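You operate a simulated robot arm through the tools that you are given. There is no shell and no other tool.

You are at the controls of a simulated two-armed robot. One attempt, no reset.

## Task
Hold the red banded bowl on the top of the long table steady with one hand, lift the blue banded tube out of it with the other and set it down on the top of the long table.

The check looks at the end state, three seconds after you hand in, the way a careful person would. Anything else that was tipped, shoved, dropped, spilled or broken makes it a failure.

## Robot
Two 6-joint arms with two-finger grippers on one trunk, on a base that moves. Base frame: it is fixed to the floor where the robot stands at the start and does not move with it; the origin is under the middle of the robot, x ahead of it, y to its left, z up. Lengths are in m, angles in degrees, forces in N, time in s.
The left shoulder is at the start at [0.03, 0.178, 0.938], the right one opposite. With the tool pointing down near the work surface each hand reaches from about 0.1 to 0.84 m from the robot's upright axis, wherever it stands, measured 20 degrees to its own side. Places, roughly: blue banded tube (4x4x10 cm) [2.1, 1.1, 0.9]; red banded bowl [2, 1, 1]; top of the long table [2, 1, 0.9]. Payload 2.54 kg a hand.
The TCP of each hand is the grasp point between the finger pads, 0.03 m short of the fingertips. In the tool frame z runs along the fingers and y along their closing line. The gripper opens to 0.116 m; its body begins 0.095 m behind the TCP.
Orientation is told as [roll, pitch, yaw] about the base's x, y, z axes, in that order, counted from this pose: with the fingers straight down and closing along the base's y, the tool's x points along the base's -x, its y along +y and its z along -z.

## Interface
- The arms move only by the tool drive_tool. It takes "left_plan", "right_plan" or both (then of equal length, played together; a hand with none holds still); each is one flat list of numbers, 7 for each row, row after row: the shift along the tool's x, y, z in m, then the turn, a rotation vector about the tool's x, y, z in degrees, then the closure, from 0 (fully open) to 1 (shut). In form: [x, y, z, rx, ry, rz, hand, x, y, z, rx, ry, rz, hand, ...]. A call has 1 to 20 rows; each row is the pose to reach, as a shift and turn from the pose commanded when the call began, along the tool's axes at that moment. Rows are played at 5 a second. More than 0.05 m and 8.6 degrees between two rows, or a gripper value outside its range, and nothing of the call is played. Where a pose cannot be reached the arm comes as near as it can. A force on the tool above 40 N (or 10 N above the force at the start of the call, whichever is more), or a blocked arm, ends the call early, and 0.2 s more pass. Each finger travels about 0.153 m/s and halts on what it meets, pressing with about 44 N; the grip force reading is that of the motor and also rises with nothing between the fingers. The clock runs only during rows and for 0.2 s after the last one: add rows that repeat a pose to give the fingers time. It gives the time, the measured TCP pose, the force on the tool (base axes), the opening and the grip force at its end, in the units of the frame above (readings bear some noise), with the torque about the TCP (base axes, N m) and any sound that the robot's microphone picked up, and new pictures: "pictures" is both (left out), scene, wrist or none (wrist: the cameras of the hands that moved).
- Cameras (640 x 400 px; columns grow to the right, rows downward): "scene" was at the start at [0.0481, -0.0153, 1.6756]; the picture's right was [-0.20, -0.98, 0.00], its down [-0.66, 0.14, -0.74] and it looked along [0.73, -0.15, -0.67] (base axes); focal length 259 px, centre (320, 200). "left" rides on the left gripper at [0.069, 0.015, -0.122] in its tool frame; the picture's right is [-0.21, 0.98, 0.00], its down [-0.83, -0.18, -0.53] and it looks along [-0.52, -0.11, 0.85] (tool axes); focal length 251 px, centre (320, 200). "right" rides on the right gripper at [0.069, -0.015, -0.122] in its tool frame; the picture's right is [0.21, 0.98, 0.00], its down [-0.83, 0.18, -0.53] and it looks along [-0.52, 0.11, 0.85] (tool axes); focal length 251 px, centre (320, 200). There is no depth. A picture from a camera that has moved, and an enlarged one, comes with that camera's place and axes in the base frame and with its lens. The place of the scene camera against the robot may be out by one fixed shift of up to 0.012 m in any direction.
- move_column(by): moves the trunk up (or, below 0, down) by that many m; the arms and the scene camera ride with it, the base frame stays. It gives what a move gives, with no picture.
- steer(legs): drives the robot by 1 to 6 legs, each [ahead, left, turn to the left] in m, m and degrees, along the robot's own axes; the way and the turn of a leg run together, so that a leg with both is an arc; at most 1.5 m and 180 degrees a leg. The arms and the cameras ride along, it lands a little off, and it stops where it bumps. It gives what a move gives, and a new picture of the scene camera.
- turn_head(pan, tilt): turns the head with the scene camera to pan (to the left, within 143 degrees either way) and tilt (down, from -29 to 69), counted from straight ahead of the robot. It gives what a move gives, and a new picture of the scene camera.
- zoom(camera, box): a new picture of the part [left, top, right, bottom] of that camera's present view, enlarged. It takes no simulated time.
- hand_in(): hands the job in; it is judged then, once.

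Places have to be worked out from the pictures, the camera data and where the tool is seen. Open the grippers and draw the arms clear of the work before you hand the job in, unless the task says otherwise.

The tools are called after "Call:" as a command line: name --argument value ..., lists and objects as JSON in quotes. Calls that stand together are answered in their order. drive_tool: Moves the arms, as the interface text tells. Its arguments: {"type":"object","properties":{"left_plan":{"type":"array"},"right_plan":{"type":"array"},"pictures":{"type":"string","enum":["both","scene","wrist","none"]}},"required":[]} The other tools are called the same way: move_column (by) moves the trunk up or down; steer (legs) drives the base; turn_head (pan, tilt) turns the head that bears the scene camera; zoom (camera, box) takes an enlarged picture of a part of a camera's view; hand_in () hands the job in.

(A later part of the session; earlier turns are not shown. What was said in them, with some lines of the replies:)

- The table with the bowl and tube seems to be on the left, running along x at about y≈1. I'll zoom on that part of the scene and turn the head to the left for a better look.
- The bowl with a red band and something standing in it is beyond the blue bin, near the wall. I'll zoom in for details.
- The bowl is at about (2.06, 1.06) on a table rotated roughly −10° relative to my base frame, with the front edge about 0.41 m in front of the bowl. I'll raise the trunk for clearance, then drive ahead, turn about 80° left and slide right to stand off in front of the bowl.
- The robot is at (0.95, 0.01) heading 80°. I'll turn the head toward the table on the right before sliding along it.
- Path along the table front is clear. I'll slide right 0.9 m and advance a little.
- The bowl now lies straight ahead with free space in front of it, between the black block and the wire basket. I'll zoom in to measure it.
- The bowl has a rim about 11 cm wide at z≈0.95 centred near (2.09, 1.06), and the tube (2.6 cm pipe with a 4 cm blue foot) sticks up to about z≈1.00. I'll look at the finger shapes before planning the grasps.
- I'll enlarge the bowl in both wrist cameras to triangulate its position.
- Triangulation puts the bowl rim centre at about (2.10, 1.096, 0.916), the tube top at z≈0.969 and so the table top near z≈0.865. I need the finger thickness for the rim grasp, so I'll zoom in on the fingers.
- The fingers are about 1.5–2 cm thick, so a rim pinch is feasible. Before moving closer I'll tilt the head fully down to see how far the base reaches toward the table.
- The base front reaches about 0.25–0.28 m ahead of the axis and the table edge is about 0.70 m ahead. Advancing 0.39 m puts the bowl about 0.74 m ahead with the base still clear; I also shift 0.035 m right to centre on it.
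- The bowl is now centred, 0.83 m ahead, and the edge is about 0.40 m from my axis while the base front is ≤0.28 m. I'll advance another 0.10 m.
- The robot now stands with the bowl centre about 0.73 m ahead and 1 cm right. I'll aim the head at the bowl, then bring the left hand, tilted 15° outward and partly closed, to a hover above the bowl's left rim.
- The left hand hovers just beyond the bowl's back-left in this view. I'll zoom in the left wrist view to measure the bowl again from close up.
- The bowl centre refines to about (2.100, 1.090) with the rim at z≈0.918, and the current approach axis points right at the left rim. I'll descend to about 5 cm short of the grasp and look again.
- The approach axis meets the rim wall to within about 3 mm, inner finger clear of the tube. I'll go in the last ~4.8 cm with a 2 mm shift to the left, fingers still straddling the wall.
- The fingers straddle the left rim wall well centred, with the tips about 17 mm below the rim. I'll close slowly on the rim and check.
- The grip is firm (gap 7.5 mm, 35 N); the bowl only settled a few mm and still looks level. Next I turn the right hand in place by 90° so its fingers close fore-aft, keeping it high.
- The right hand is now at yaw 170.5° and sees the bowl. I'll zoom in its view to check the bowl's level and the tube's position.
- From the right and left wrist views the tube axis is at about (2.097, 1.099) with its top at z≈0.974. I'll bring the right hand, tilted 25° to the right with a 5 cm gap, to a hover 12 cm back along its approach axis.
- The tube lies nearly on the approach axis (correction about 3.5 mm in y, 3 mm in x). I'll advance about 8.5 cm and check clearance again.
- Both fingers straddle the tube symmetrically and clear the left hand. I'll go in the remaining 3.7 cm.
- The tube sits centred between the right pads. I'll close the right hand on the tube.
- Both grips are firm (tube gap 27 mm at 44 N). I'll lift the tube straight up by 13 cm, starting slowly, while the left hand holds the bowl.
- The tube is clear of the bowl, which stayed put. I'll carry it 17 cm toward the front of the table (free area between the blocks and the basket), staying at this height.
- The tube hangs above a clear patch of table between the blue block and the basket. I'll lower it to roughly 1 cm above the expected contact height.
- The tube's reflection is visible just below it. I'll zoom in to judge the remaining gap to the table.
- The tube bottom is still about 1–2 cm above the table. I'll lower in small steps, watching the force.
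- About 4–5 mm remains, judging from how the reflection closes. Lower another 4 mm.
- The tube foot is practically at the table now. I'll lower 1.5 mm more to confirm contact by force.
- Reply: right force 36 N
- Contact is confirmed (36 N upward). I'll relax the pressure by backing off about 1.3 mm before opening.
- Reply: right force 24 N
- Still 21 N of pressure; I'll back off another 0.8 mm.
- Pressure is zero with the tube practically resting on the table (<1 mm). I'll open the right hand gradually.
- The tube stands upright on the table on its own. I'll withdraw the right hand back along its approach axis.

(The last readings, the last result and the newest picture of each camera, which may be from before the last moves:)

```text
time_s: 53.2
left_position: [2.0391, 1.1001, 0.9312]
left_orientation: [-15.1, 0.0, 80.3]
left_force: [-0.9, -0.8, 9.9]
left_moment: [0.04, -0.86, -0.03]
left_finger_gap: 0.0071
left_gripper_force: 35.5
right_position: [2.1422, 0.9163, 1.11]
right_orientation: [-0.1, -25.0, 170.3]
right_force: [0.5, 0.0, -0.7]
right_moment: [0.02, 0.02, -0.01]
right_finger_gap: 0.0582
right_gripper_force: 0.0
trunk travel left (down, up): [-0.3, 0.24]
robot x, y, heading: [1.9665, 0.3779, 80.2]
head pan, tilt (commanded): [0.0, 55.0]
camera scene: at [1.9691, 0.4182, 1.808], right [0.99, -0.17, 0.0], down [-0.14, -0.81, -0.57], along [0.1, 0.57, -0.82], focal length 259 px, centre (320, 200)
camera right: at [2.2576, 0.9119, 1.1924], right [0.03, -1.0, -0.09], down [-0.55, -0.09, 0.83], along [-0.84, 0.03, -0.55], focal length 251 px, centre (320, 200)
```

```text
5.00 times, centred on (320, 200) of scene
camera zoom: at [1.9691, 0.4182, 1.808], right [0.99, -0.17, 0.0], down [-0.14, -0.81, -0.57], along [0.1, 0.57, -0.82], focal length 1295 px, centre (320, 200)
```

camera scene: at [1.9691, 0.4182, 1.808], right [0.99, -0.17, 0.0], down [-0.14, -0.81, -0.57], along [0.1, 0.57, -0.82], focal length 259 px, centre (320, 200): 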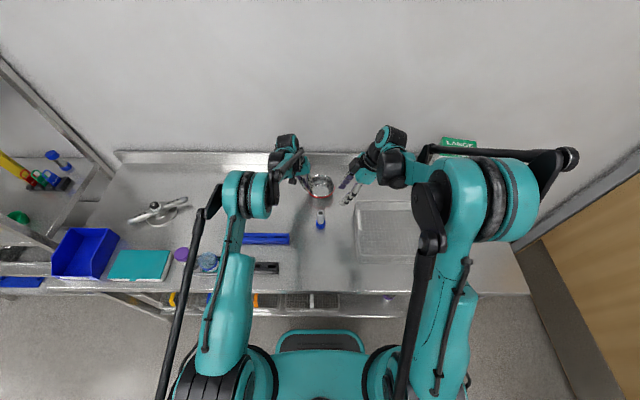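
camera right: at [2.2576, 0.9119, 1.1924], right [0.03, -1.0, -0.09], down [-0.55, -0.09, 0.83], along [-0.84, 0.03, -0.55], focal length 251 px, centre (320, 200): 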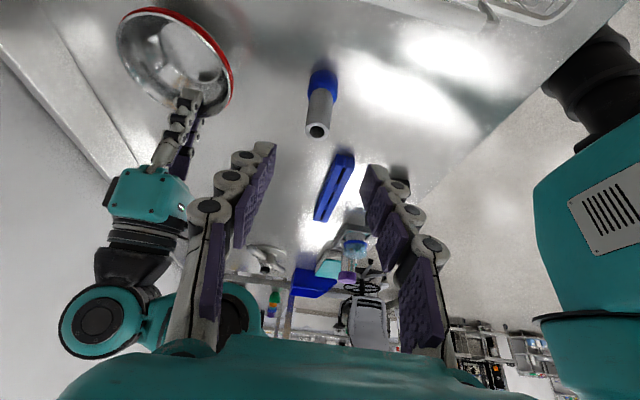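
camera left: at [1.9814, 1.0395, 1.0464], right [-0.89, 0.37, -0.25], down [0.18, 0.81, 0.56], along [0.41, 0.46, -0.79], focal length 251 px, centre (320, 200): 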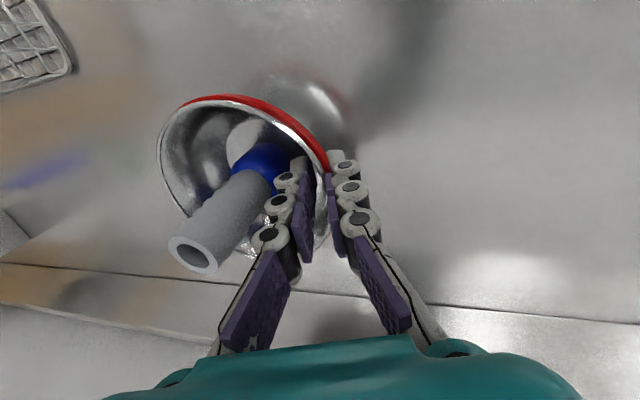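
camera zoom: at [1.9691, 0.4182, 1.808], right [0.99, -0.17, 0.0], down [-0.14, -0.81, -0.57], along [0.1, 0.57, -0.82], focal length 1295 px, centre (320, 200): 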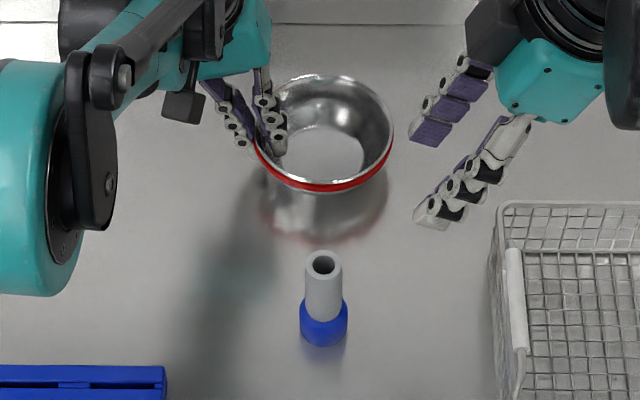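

The tube stands free and the bowl is still held. I'll relieve the left hand's downward preload (about 2 mm), then open gently.

Call:
drive_tool --left_plan '[0, -0.0003, -0.001, 0, 0, 0, 1.0, 0, -0.0005, -0.0019, 0, 0, 0, 1.0, 0, -0.0005, -0.0019, 0, 0, 0, 1.0]' --pictures "none"

Call:
zoom --camera "scene" --box '[288, 165, 352, 205]'

Call:
zoom --camera "right" --box '[90, 0, 282, 120]'

```text
time_s: 54.0
left_position: [2.0395, 1.1005, 0.9325]
left_orientation: [-15.0, -0.1, 80.3]
left_force: [1.3, -2.7, 6.5]
left_moment: [-0.15, -0.65, -0.18]
left_finger_gap: 0.0069
left_gripper_force: 35.2
right_position: [2.1433, 0.9149, 1.109]
right_orientation: [0.0, -25.0, 170.4]
right_force: [0.0, 0.0, -0.5]
right_moment: [-0.01, 0.03, 0.01]
right_finger_gap: 0.0579
right_gripper_force: 0.2
trunk travel left (down, up): [-0.3, 0.24]
robot x, y, heading: [1.9673, 0.3787, 80.4]
head pan, tilt (commanded): [0.0, 55.0]
```

```text
10.00 times, centred on (320, 185) of scene
camera zoom: at [1.9696, 0.4183, 1.808], right [0.99, -0.17, 0.0], down [-0.14, -0.81, -0.57], along [0.1, 0.57, -0.82], focal length 2590 px, centre (320, 350)
```

zoom: 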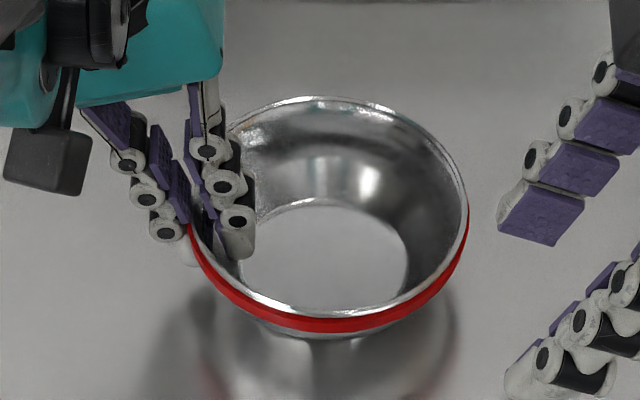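

```text
3.33 times, centred on (186, 60) of right
camera zoom: at [2.2579, 0.9119, 1.192], right [0.03, -1.0, -0.09], down [-0.55, -0.09, 0.83], along [-0.84, 0.03, -0.55], focal length 838 px, centre (767, 667)
```

zoom: 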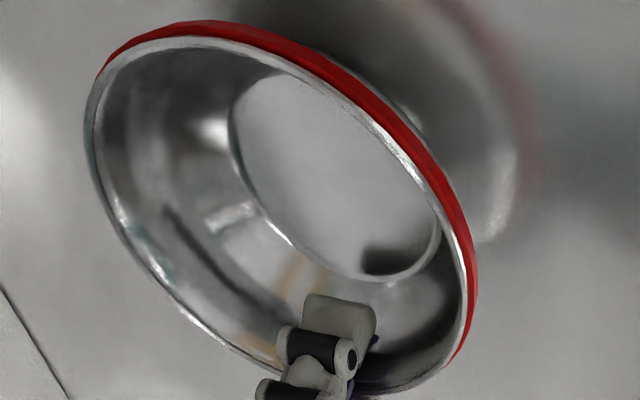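

There's still about 6.5 N downward preload and maybe a slight left-down tilt of the bowl. I'll raise the left hand another 2.5 mm to bring it level before opening.

Call:
drive_tool --left_plan '[0, -0.0003, -0.0012, 0, 0, 0, 1.0, 0, -0.0006, -0.0024, 0, 0, 0, 1.0, 0, -0.0006, -0.0024, 0, 0, 0, 1.0]' --pictures "none"

Call:
zoom --camera "scene" --box '[288, 165, 352, 205]'

```text
time_s: 54.8
left_position: [2.0385, 1.1011, 0.9359]
left_orientation: [-15.0, 0.0, 80.4]
left_force: [2.3, 0.2, 2.0]
left_moment: [-0.06, -0.42, 0.02]
left_finger_gap: 0.0064
left_gripper_force: 34.1
right_position: [2.1432, 0.9162, 1.1104]
right_orientation: [0.0, -24.9, 170.4]
right_force: [0.3, -0.6, 0.6]
right_moment: [-0.02, 0.0, 0.03]
right_finger_gap: 0.058
right_gripper_force: 0.0
trunk travel left (down, up): [-0.3, 0.24]
robot x, y, heading: [1.9656, 0.3756, 80.5]
head pan, tilt (commanded): [0.0, 55.0]
```

```text
10.00 times, centred on (320, 185) of scene
camera zoom: at [1.97, 0.4191, 1.808], right [0.99, -0.17, 0.0], down [-0.14, -0.81, -0.57], along [0.1, 0.57, -0.82], focal length 2590 px, centre (320, 350)
```

zoom: 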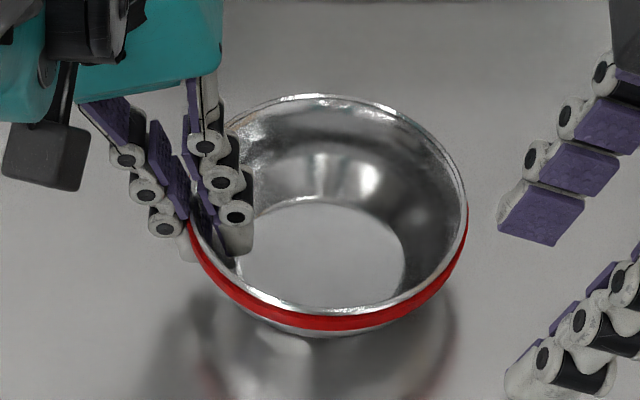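

The preload is nearly gone (2 N). Now I'll open the left hand slowly.

Call:
drive_tool --left_plan '[0, 0, 0, 0, 0, 0, 0.94, 0, 0, 0, 0, 0, 0, 0.92, 0, 0, 0, 0, 0, 0, 0.9, 0, 0, 0, 0, 0, 0, 0.87, 0, 0, 0, 0, 0, 0, 0.83, 0, 0, 0, 0, 0, 0, 0.78, 0, 0, 0, 0, 0, 0, 0.76, 0, 0, 0, 0, 0, 0, 0.76]'

Call:
zoom --camera "scene" --box '[288, 165, 352, 205]'

Call:
zoom --camera "left" --box '[160, 60, 416, 220]'

```text
time_s: 56.6
left_position: [2.0386, 1.1009, 0.9354]
left_orientation: [-15.0, 0.0, 80.3]
left_force: [-0.4, 1.2, -0.3]
left_moment: [0.01, -0.01, 0.01]
left_finger_gap: 0.0275
left_gripper_force: 0.0
right_position: [2.144, 0.9175, 1.1079]
right_orientation: [0.0, -25.0, 170.3]
right_force: [-0.2, -0.7, 0.3]
right_moment: [-0.02, 0.04, -0.02]
right_finger_gap: 0.0582
right_gripper_force: 0.0
trunk travel left (down, up): [-0.3, 0.24]
robot x, y, heading: [1.9651, 0.3743, 80.3]
head pan, tilt (commanded): [0.0, 55.0]
camera scene: at [1.9698, 0.4196, 1.808], right [0.99, -0.17, 0.0], down [-0.14, -0.81, -0.57], along [0.1, 0.57, -0.82], focal length 259 px, centre (320, 200)
camera left: at [1.981, 1.0406, 1.05], right [-0.89, 0.37, -0.25], down [0.18, 0.81, 0.56], along [0.41, 0.46, -0.79], focal length 251 px, centre (320, 200)
```

scene: 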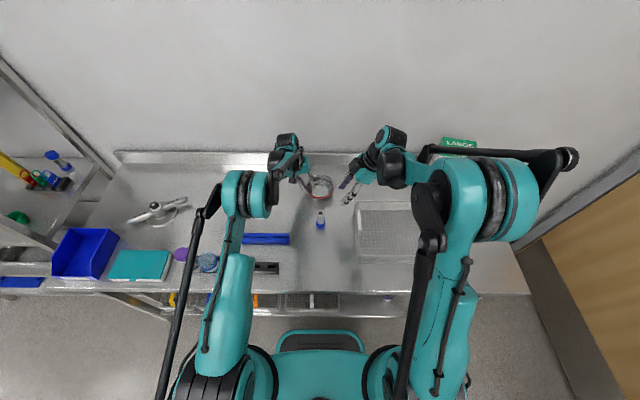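
left: 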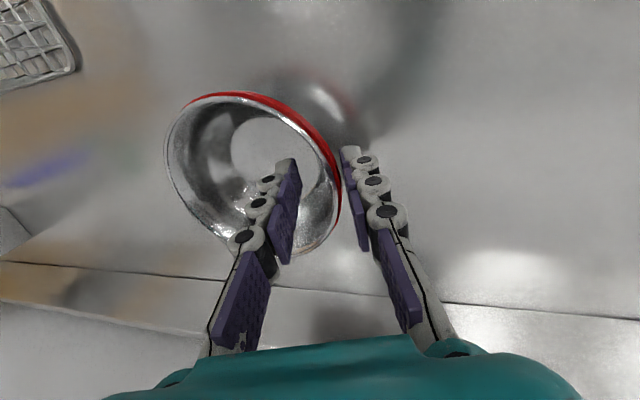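

```text
10.00 times, centred on (320, 185) of scene
camera zoom: at [1.9698, 0.4196, 1.808], right [0.99, -0.17, 0.0], down [-0.14, -0.81, -0.57], along [0.1, 0.57, -0.82], focal length 2590 px, centre (320, 350)
```

zoom: 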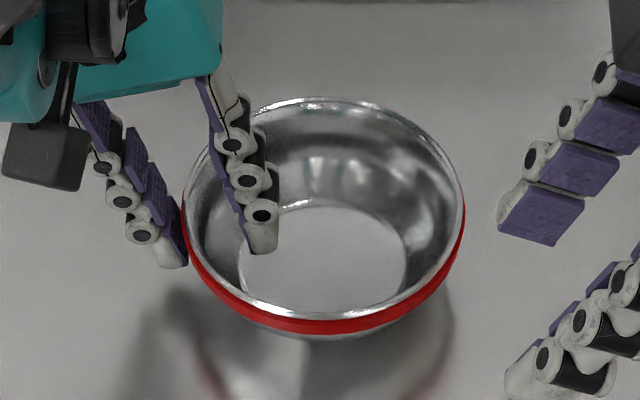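

```text
2.50 times, centred on (288, 140) of left
camera zoom: at [1.981, 1.0406, 1.05], right [-0.89, 0.37, -0.25], down [0.18, 0.81, 0.56], along [0.41, 0.46, -0.79], focal length 629 px, centre (400, 350)
```

zoom: 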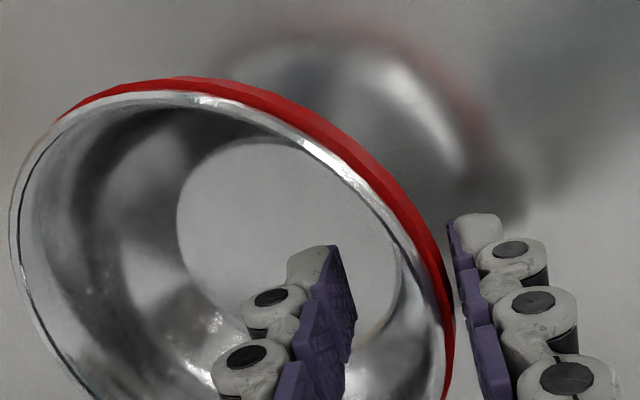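

The bowl is released and sits level. The outer pad is close to the red band, so I'll open wider and shift 5 mm left before withdrawing along the approach axis.

Call:
drive_tool --left_plan '[0, 0.001, -0.0003, 0, 0, 0, 0.7, 0, 0.003, -0.0008, 0, 0, 0, 0.64, 0, 0.005, -0.0013, 0, 0, 0, 0.6, 0, 0.005, -0.0013, 0, 0, 0, 0.6]' --pictures "wrist"

Call:
zoom --camera "left" --box '[160, 60, 416, 220]'

```text
time_s: 57.6
left_position: [2.0344, 1.102, 0.9357]
left_orientation: [-15.1, 0.0, 80.4]
left_force: [-0.1, -0.4, 0.1]
left_moment: [0.03, 0.01, -0.01]
left_finger_gap: 0.0464
left_gripper_force: 0.1
right_position: [2.1427, 0.9174, 1.1097]
right_orientation: [0.0, -25.1, 170.4]
right_force: [-0.3, 0.1, 0.4]
right_moment: [-0.01, -0.01, 0.0]
right_finger_gap: 0.058
right_gripper_force: 0.0
trunk travel left (down, up): [-0.3, 0.24]
robot x, y, heading: [1.9664, 0.3759, 80.3]
head pan, tilt (commanded): [0.0, 55.0]
camera left: at [1.9758, 1.0414, 1.05], right [-0.89, 0.37, -0.25], down [0.18, 0.81, 0.56], along [0.41, 0.46, -0.79], focal length 251 px, centre (320, 200)
```

left: 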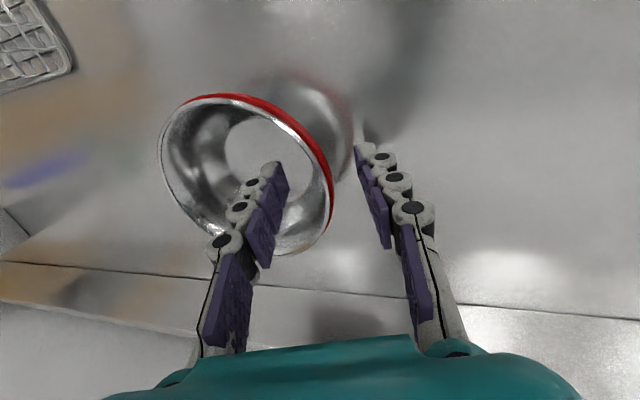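

```text
2.50 times, centred on (288, 140) of left
camera zoom: at [1.9758, 1.0414, 1.05], right [-0.89, 0.37, -0.25], down [0.18, 0.81, 0.56], along [0.41, 0.46, -0.79], focal length 629 px, centre (400, 350)
```

zoom: 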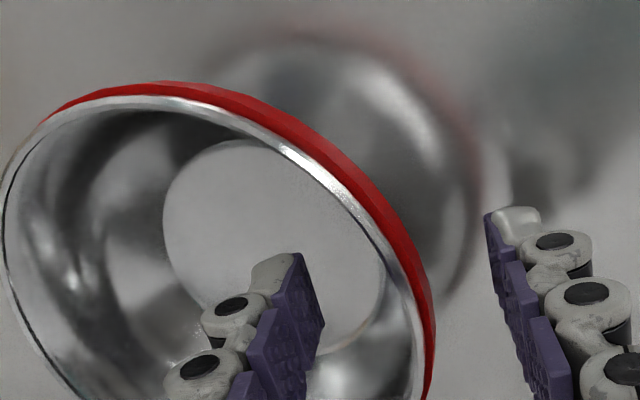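

The fingers are now clear of the wall on both sides. I'll withdraw the left hand along its axis.

Call:
drive_tool --left_plan '[0, 0, -0.012, 0, 0, 0, 0.6, 0, 0, -0.03, 0, 0, 0, 0.6, 0, 0, -0.055, 0, 0, 0, 0.6, 0, 0, -0.085, 0, 0, 0, 0.6, 0, 0, -0.12, 0, 0, 0, 0.6, 0, 0, -0.155, 0, 0, 0, 0.6, 0, 0, -0.18, 0, 0, 0, 0.6, 0, 0, -0.18, 0, 0, 0, 0.6]'

Call:
zoom --camera "scene" --box '[240, 150, 400, 250]'

```text
time_s: 59.4
left_position: [1.9868, 1.1091, 1.1086]
left_orientation: [-15.0, 0.1, 80.4]
left_force: [-0.3, 0.7, 0.7]
left_moment: [-0.02, 0.0, 0.0]
left_finger_gap: 0.0466
left_gripper_force: 0.2
right_position: [2.1443, 0.9166, 1.1105]
right_orientation: [-0.1, -24.9, 170.2]
right_force: [0.2, -0.3, 0.0]
right_moment: [-0.03, 0.01, 0.0]
right_finger_gap: 0.0579
right_gripper_force: 0.0
trunk travel left (down, up): [-0.3, 0.24]
robot x, y, heading: [1.9645, 0.377, 80.5]
head pan, tilt (commanded): [0.0, 55.0]
camera scene: at [1.9699, 0.42, 1.8079], right [0.99, -0.17, 0.0], down [-0.14, -0.81, -0.57], along [0.1, 0.57, -0.82], focal length 259 px, centre (320, 200)
camera left: at [1.9295, 1.0493, 1.2237], right [-0.89, 0.37, -0.25], down [0.18, 0.81, 0.56], along [0.41, 0.46, -0.79], focal length 251 px, centre (320, 200)
```

scene: 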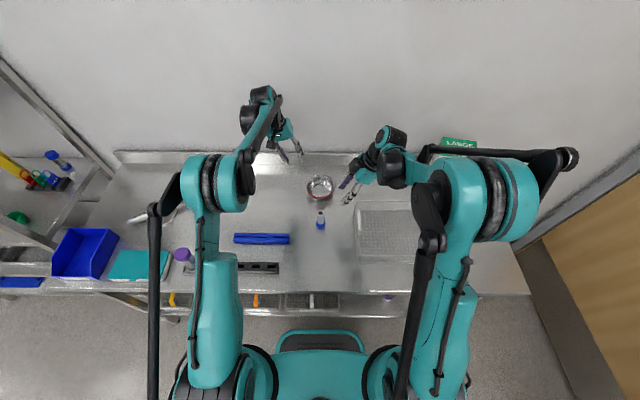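
left: 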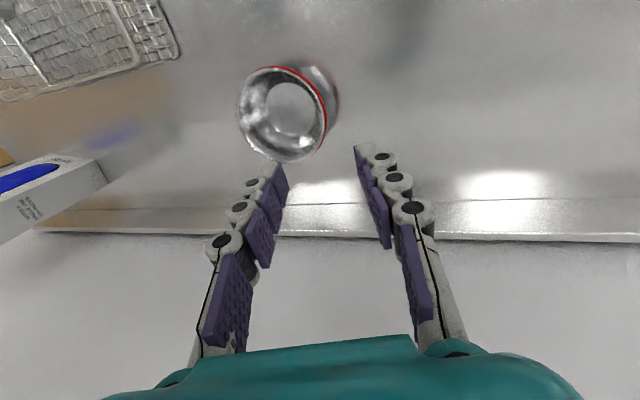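

```text
4.00 times, centred on (320, 200) of scene
camera zoom: at [1.9699, 0.42, 1.8079], right [0.99, -0.17, 0.0], down [-0.14, -0.81, -0.57], along [0.1, 0.57, -0.82], focal length 1036 px, centre (320, 200)
```

zoom: 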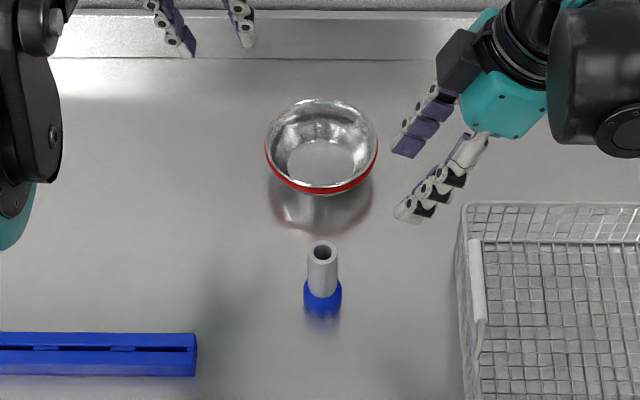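

Bowl and tube both stand upright, all else untouched. I'll raise both hands 15 cm, open the grippers fully, then back the robot away from the table.

Call:
drive_tool --left_plan '[0, -0.0078, -0.029, 0, 0, 0, 0.5, 0, -0.0156, -0.058, 0, 0, 0, 0.3, 0, -0.0234, -0.087, 0, 0, 0, 0.1, 0, -0.0312, -0.116, 0, 0, 0, 0, 0, -0.039, -0.145, 0, 0, 0, 0, 0, -0.039, -0.145, 0, 0, 0, 0]' --right_plan '[-0.0127, 0, -0.0272, 0, 0, 0, 0.4, -0.0254, 0, -0.0544, 0, 0, 0, 0.3, -0.0381, 0, -0.0816, 0, 0, 0, 0.1, -0.0508, 0, -0.1088, 0, 0, 0, 0, -0.0634, 0, -0.136, 0, 0, 0, 0, -0.0634, 0, -0.136, 0, 0, 0, 0]' --pictures "scene"

Call:
steer --legs '[[-0.4, 0, 0]]'

Call:
zoom --camera "scene" --box '[160, 60, 480, 260]'

```text
time_s: 60.8
left_position: [1.9866, 1.1114, 1.2601]
left_orientation: [-15.0, 0.0, 80.4]
left_force: [0.1, -0.3, 0.0]
left_moment: [0.01, 0.0, -0.01]
left_finger_gap: 0.1161
left_gripper_force: 0.2
right_position: [2.1434, 0.9161, 1.2596]
right_orientation: [0.0, -25.0, 170.3]
right_force: [0.4, -0.4, 0.6]
right_moment: [-0.03, 0.02, -0.02]
right_finger_gap: 0.116
right_gripper_force: 0.1
trunk travel left (down, up): [-0.3, 0.24]
robot x, y, heading: [1.9722, 0.374, 80.1]
head pan, tilt (commanded): [0.0, 55.0]
camera scene: at [1.9699, 0.4203, 1.8079], right [0.99, -0.17, 0.0], down [-0.14, -0.81, -0.57], along [0.1, 0.56, -0.82], focal length 259 px, centre (320, 200)
```

scene: 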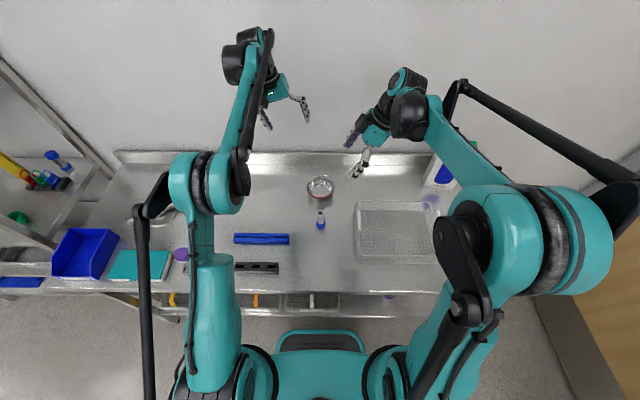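

```text
time_s: 63.3
left_position: [1.9201, 0.712, 1.259]
left_orientation: [-15.0, 0.1, 80.2]
left_force: [0.9, -0.1, -0.2]
left_moment: [0.04, -0.02, 0.03]
left_finger_gap: 0.1161
left_gripper_force: 0.1
right_position: [2.076, 0.5189, 1.2599]
right_orientation: [0.0, -25.1, 170.1]
right_force: [-0.5, 0.2, 0.6]
right_moment: [-0.02, -0.03, -0.02]
right_finger_gap: 0.1158
right_gripper_force: 0.0
trunk travel left (down, up): [-0.3, 0.24]
robot x, y, heading: [1.898, -0.0243, 80.2]
head pan, tilt (commanded): [0.0, 55.0]
camera scene: at [1.9017, 0.0214, 1.808], right [0.99, -0.17, 0.0], down [-0.14, -0.81, -0.57], along [0.1, 0.57, -0.82], focal length 259 px, centre (320, 200)
```

scene: 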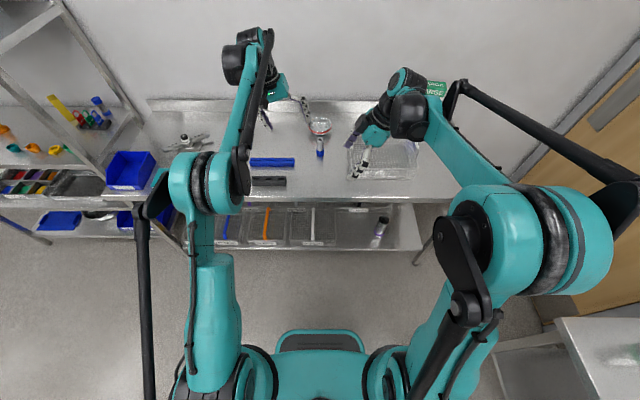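

```text
2.00 times, centred on (320, 160) of scene
camera zoom: at [1.9017, 0.0214, 1.808], right [0.99, -0.17, 0.0], down [-0.14, -0.81, -0.57], along [0.1, 0.57, -0.82], focal length 518 px, centre (320, 280)
```

zoom: 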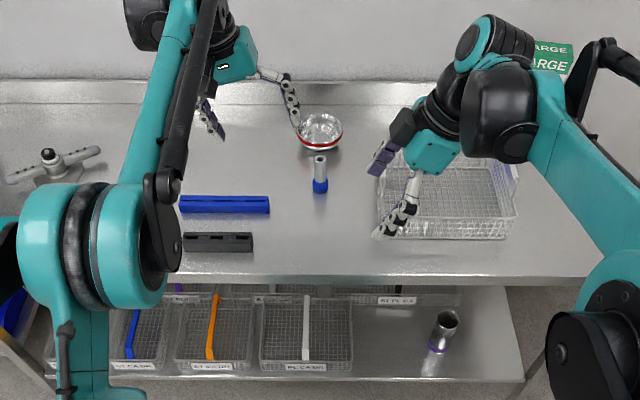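

The arms are open and clear, with bowl and tube standing upright. One last check that the rack and other items on the left of the table are undisturbed.

Call:
zoom --camera "left" --box '[0, 0, 640, 400]'

Call:
turn_head --pan 35 --tilt 45

```text
1.00 times, centred on (320, 200) of left (not enlarged: the box is as wide or as high as the picture)
camera zoom: at [1.863, 0.6509, 1.3744], right [-0.89, 0.37, -0.25], down [0.18, 0.81, 0.56], along [0.41, 0.46, -0.79], focal length 251 px, centre (320, 200)
```

zoom: 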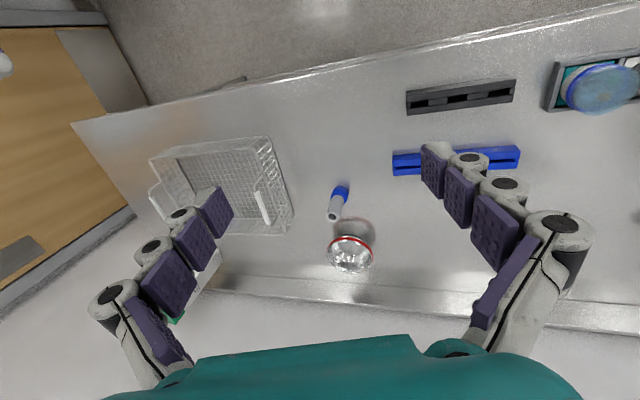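

```text
time_s: 64.3
left_position: [1.9206, 0.7122, 1.2606]
left_orientation: [-15.0, 0.0, 80.2]
left_force: [0.6, 0.1, 0.1]
left_moment: [0.03, 0.05, 0.02]
left_finger_gap: 0.116
left_gripper_force: 0.1
right_position: [2.0764, 0.5185, 1.2604]
right_orientation: [-0.1, -25.0, 170.2]
right_force: [0.3, 0.4, 0.6]
right_moment: [0.01, -0.04, 0.02]
right_finger_gap: 0.116
right_gripper_force: 0.0
trunk travel left (down, up): [-0.3, 0.24]
robot x, y, heading: [1.9001, -0.0237, 80.5]
head pan, tilt (commanded): [35.0, 45.0]
camera scene: at [1.8549, 0.0243, 1.8214], right [0.9, 0.43, 0.0], down [0.3, -0.64, -0.71], along [-0.3, 0.64, -0.71], focal length 259 px, centre (320, 200)
```

scene: 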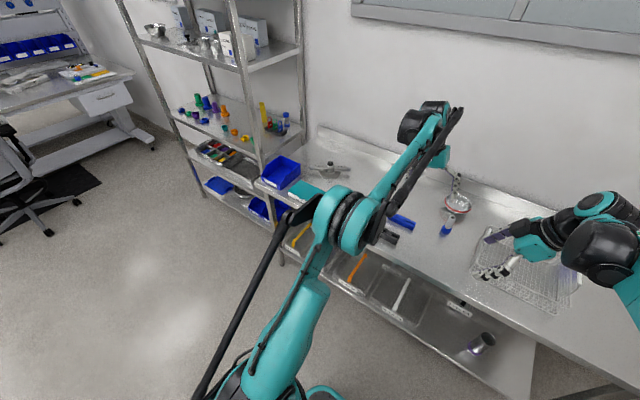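

Everything else is in place, the tube stands on the table, the bowl is upright, and both hands are open and clear. Handing in.

Call:
hand_in

```text
The job is handed in.
```

I lifted the blue banded tube out of the red banded bowl and set it upright on the long table, about 17 cm in front of the bowl. I've handed the job in.

- **Bowl:** The left hand gripped its left rim the whole time the tube was being lifted and moved. It shifted a few millimetres when gripped and again slightly on release. It now stands level on the table.
- **Tube:** The right hand lowered it until it touched the table, eased off the pressure, then let go. It stayed upright.
- **Surroundings:** No bumps or collisions were reported. In the final pictures the basket, the blocks and the tray with the dish were in place. The purple-capped tube in that tray was hidden behind the left arm, so I didn't see it again at the end.
- **Robot:** Both grippers are fully open and raised, and the base is about 0.4 m back from where it worked.
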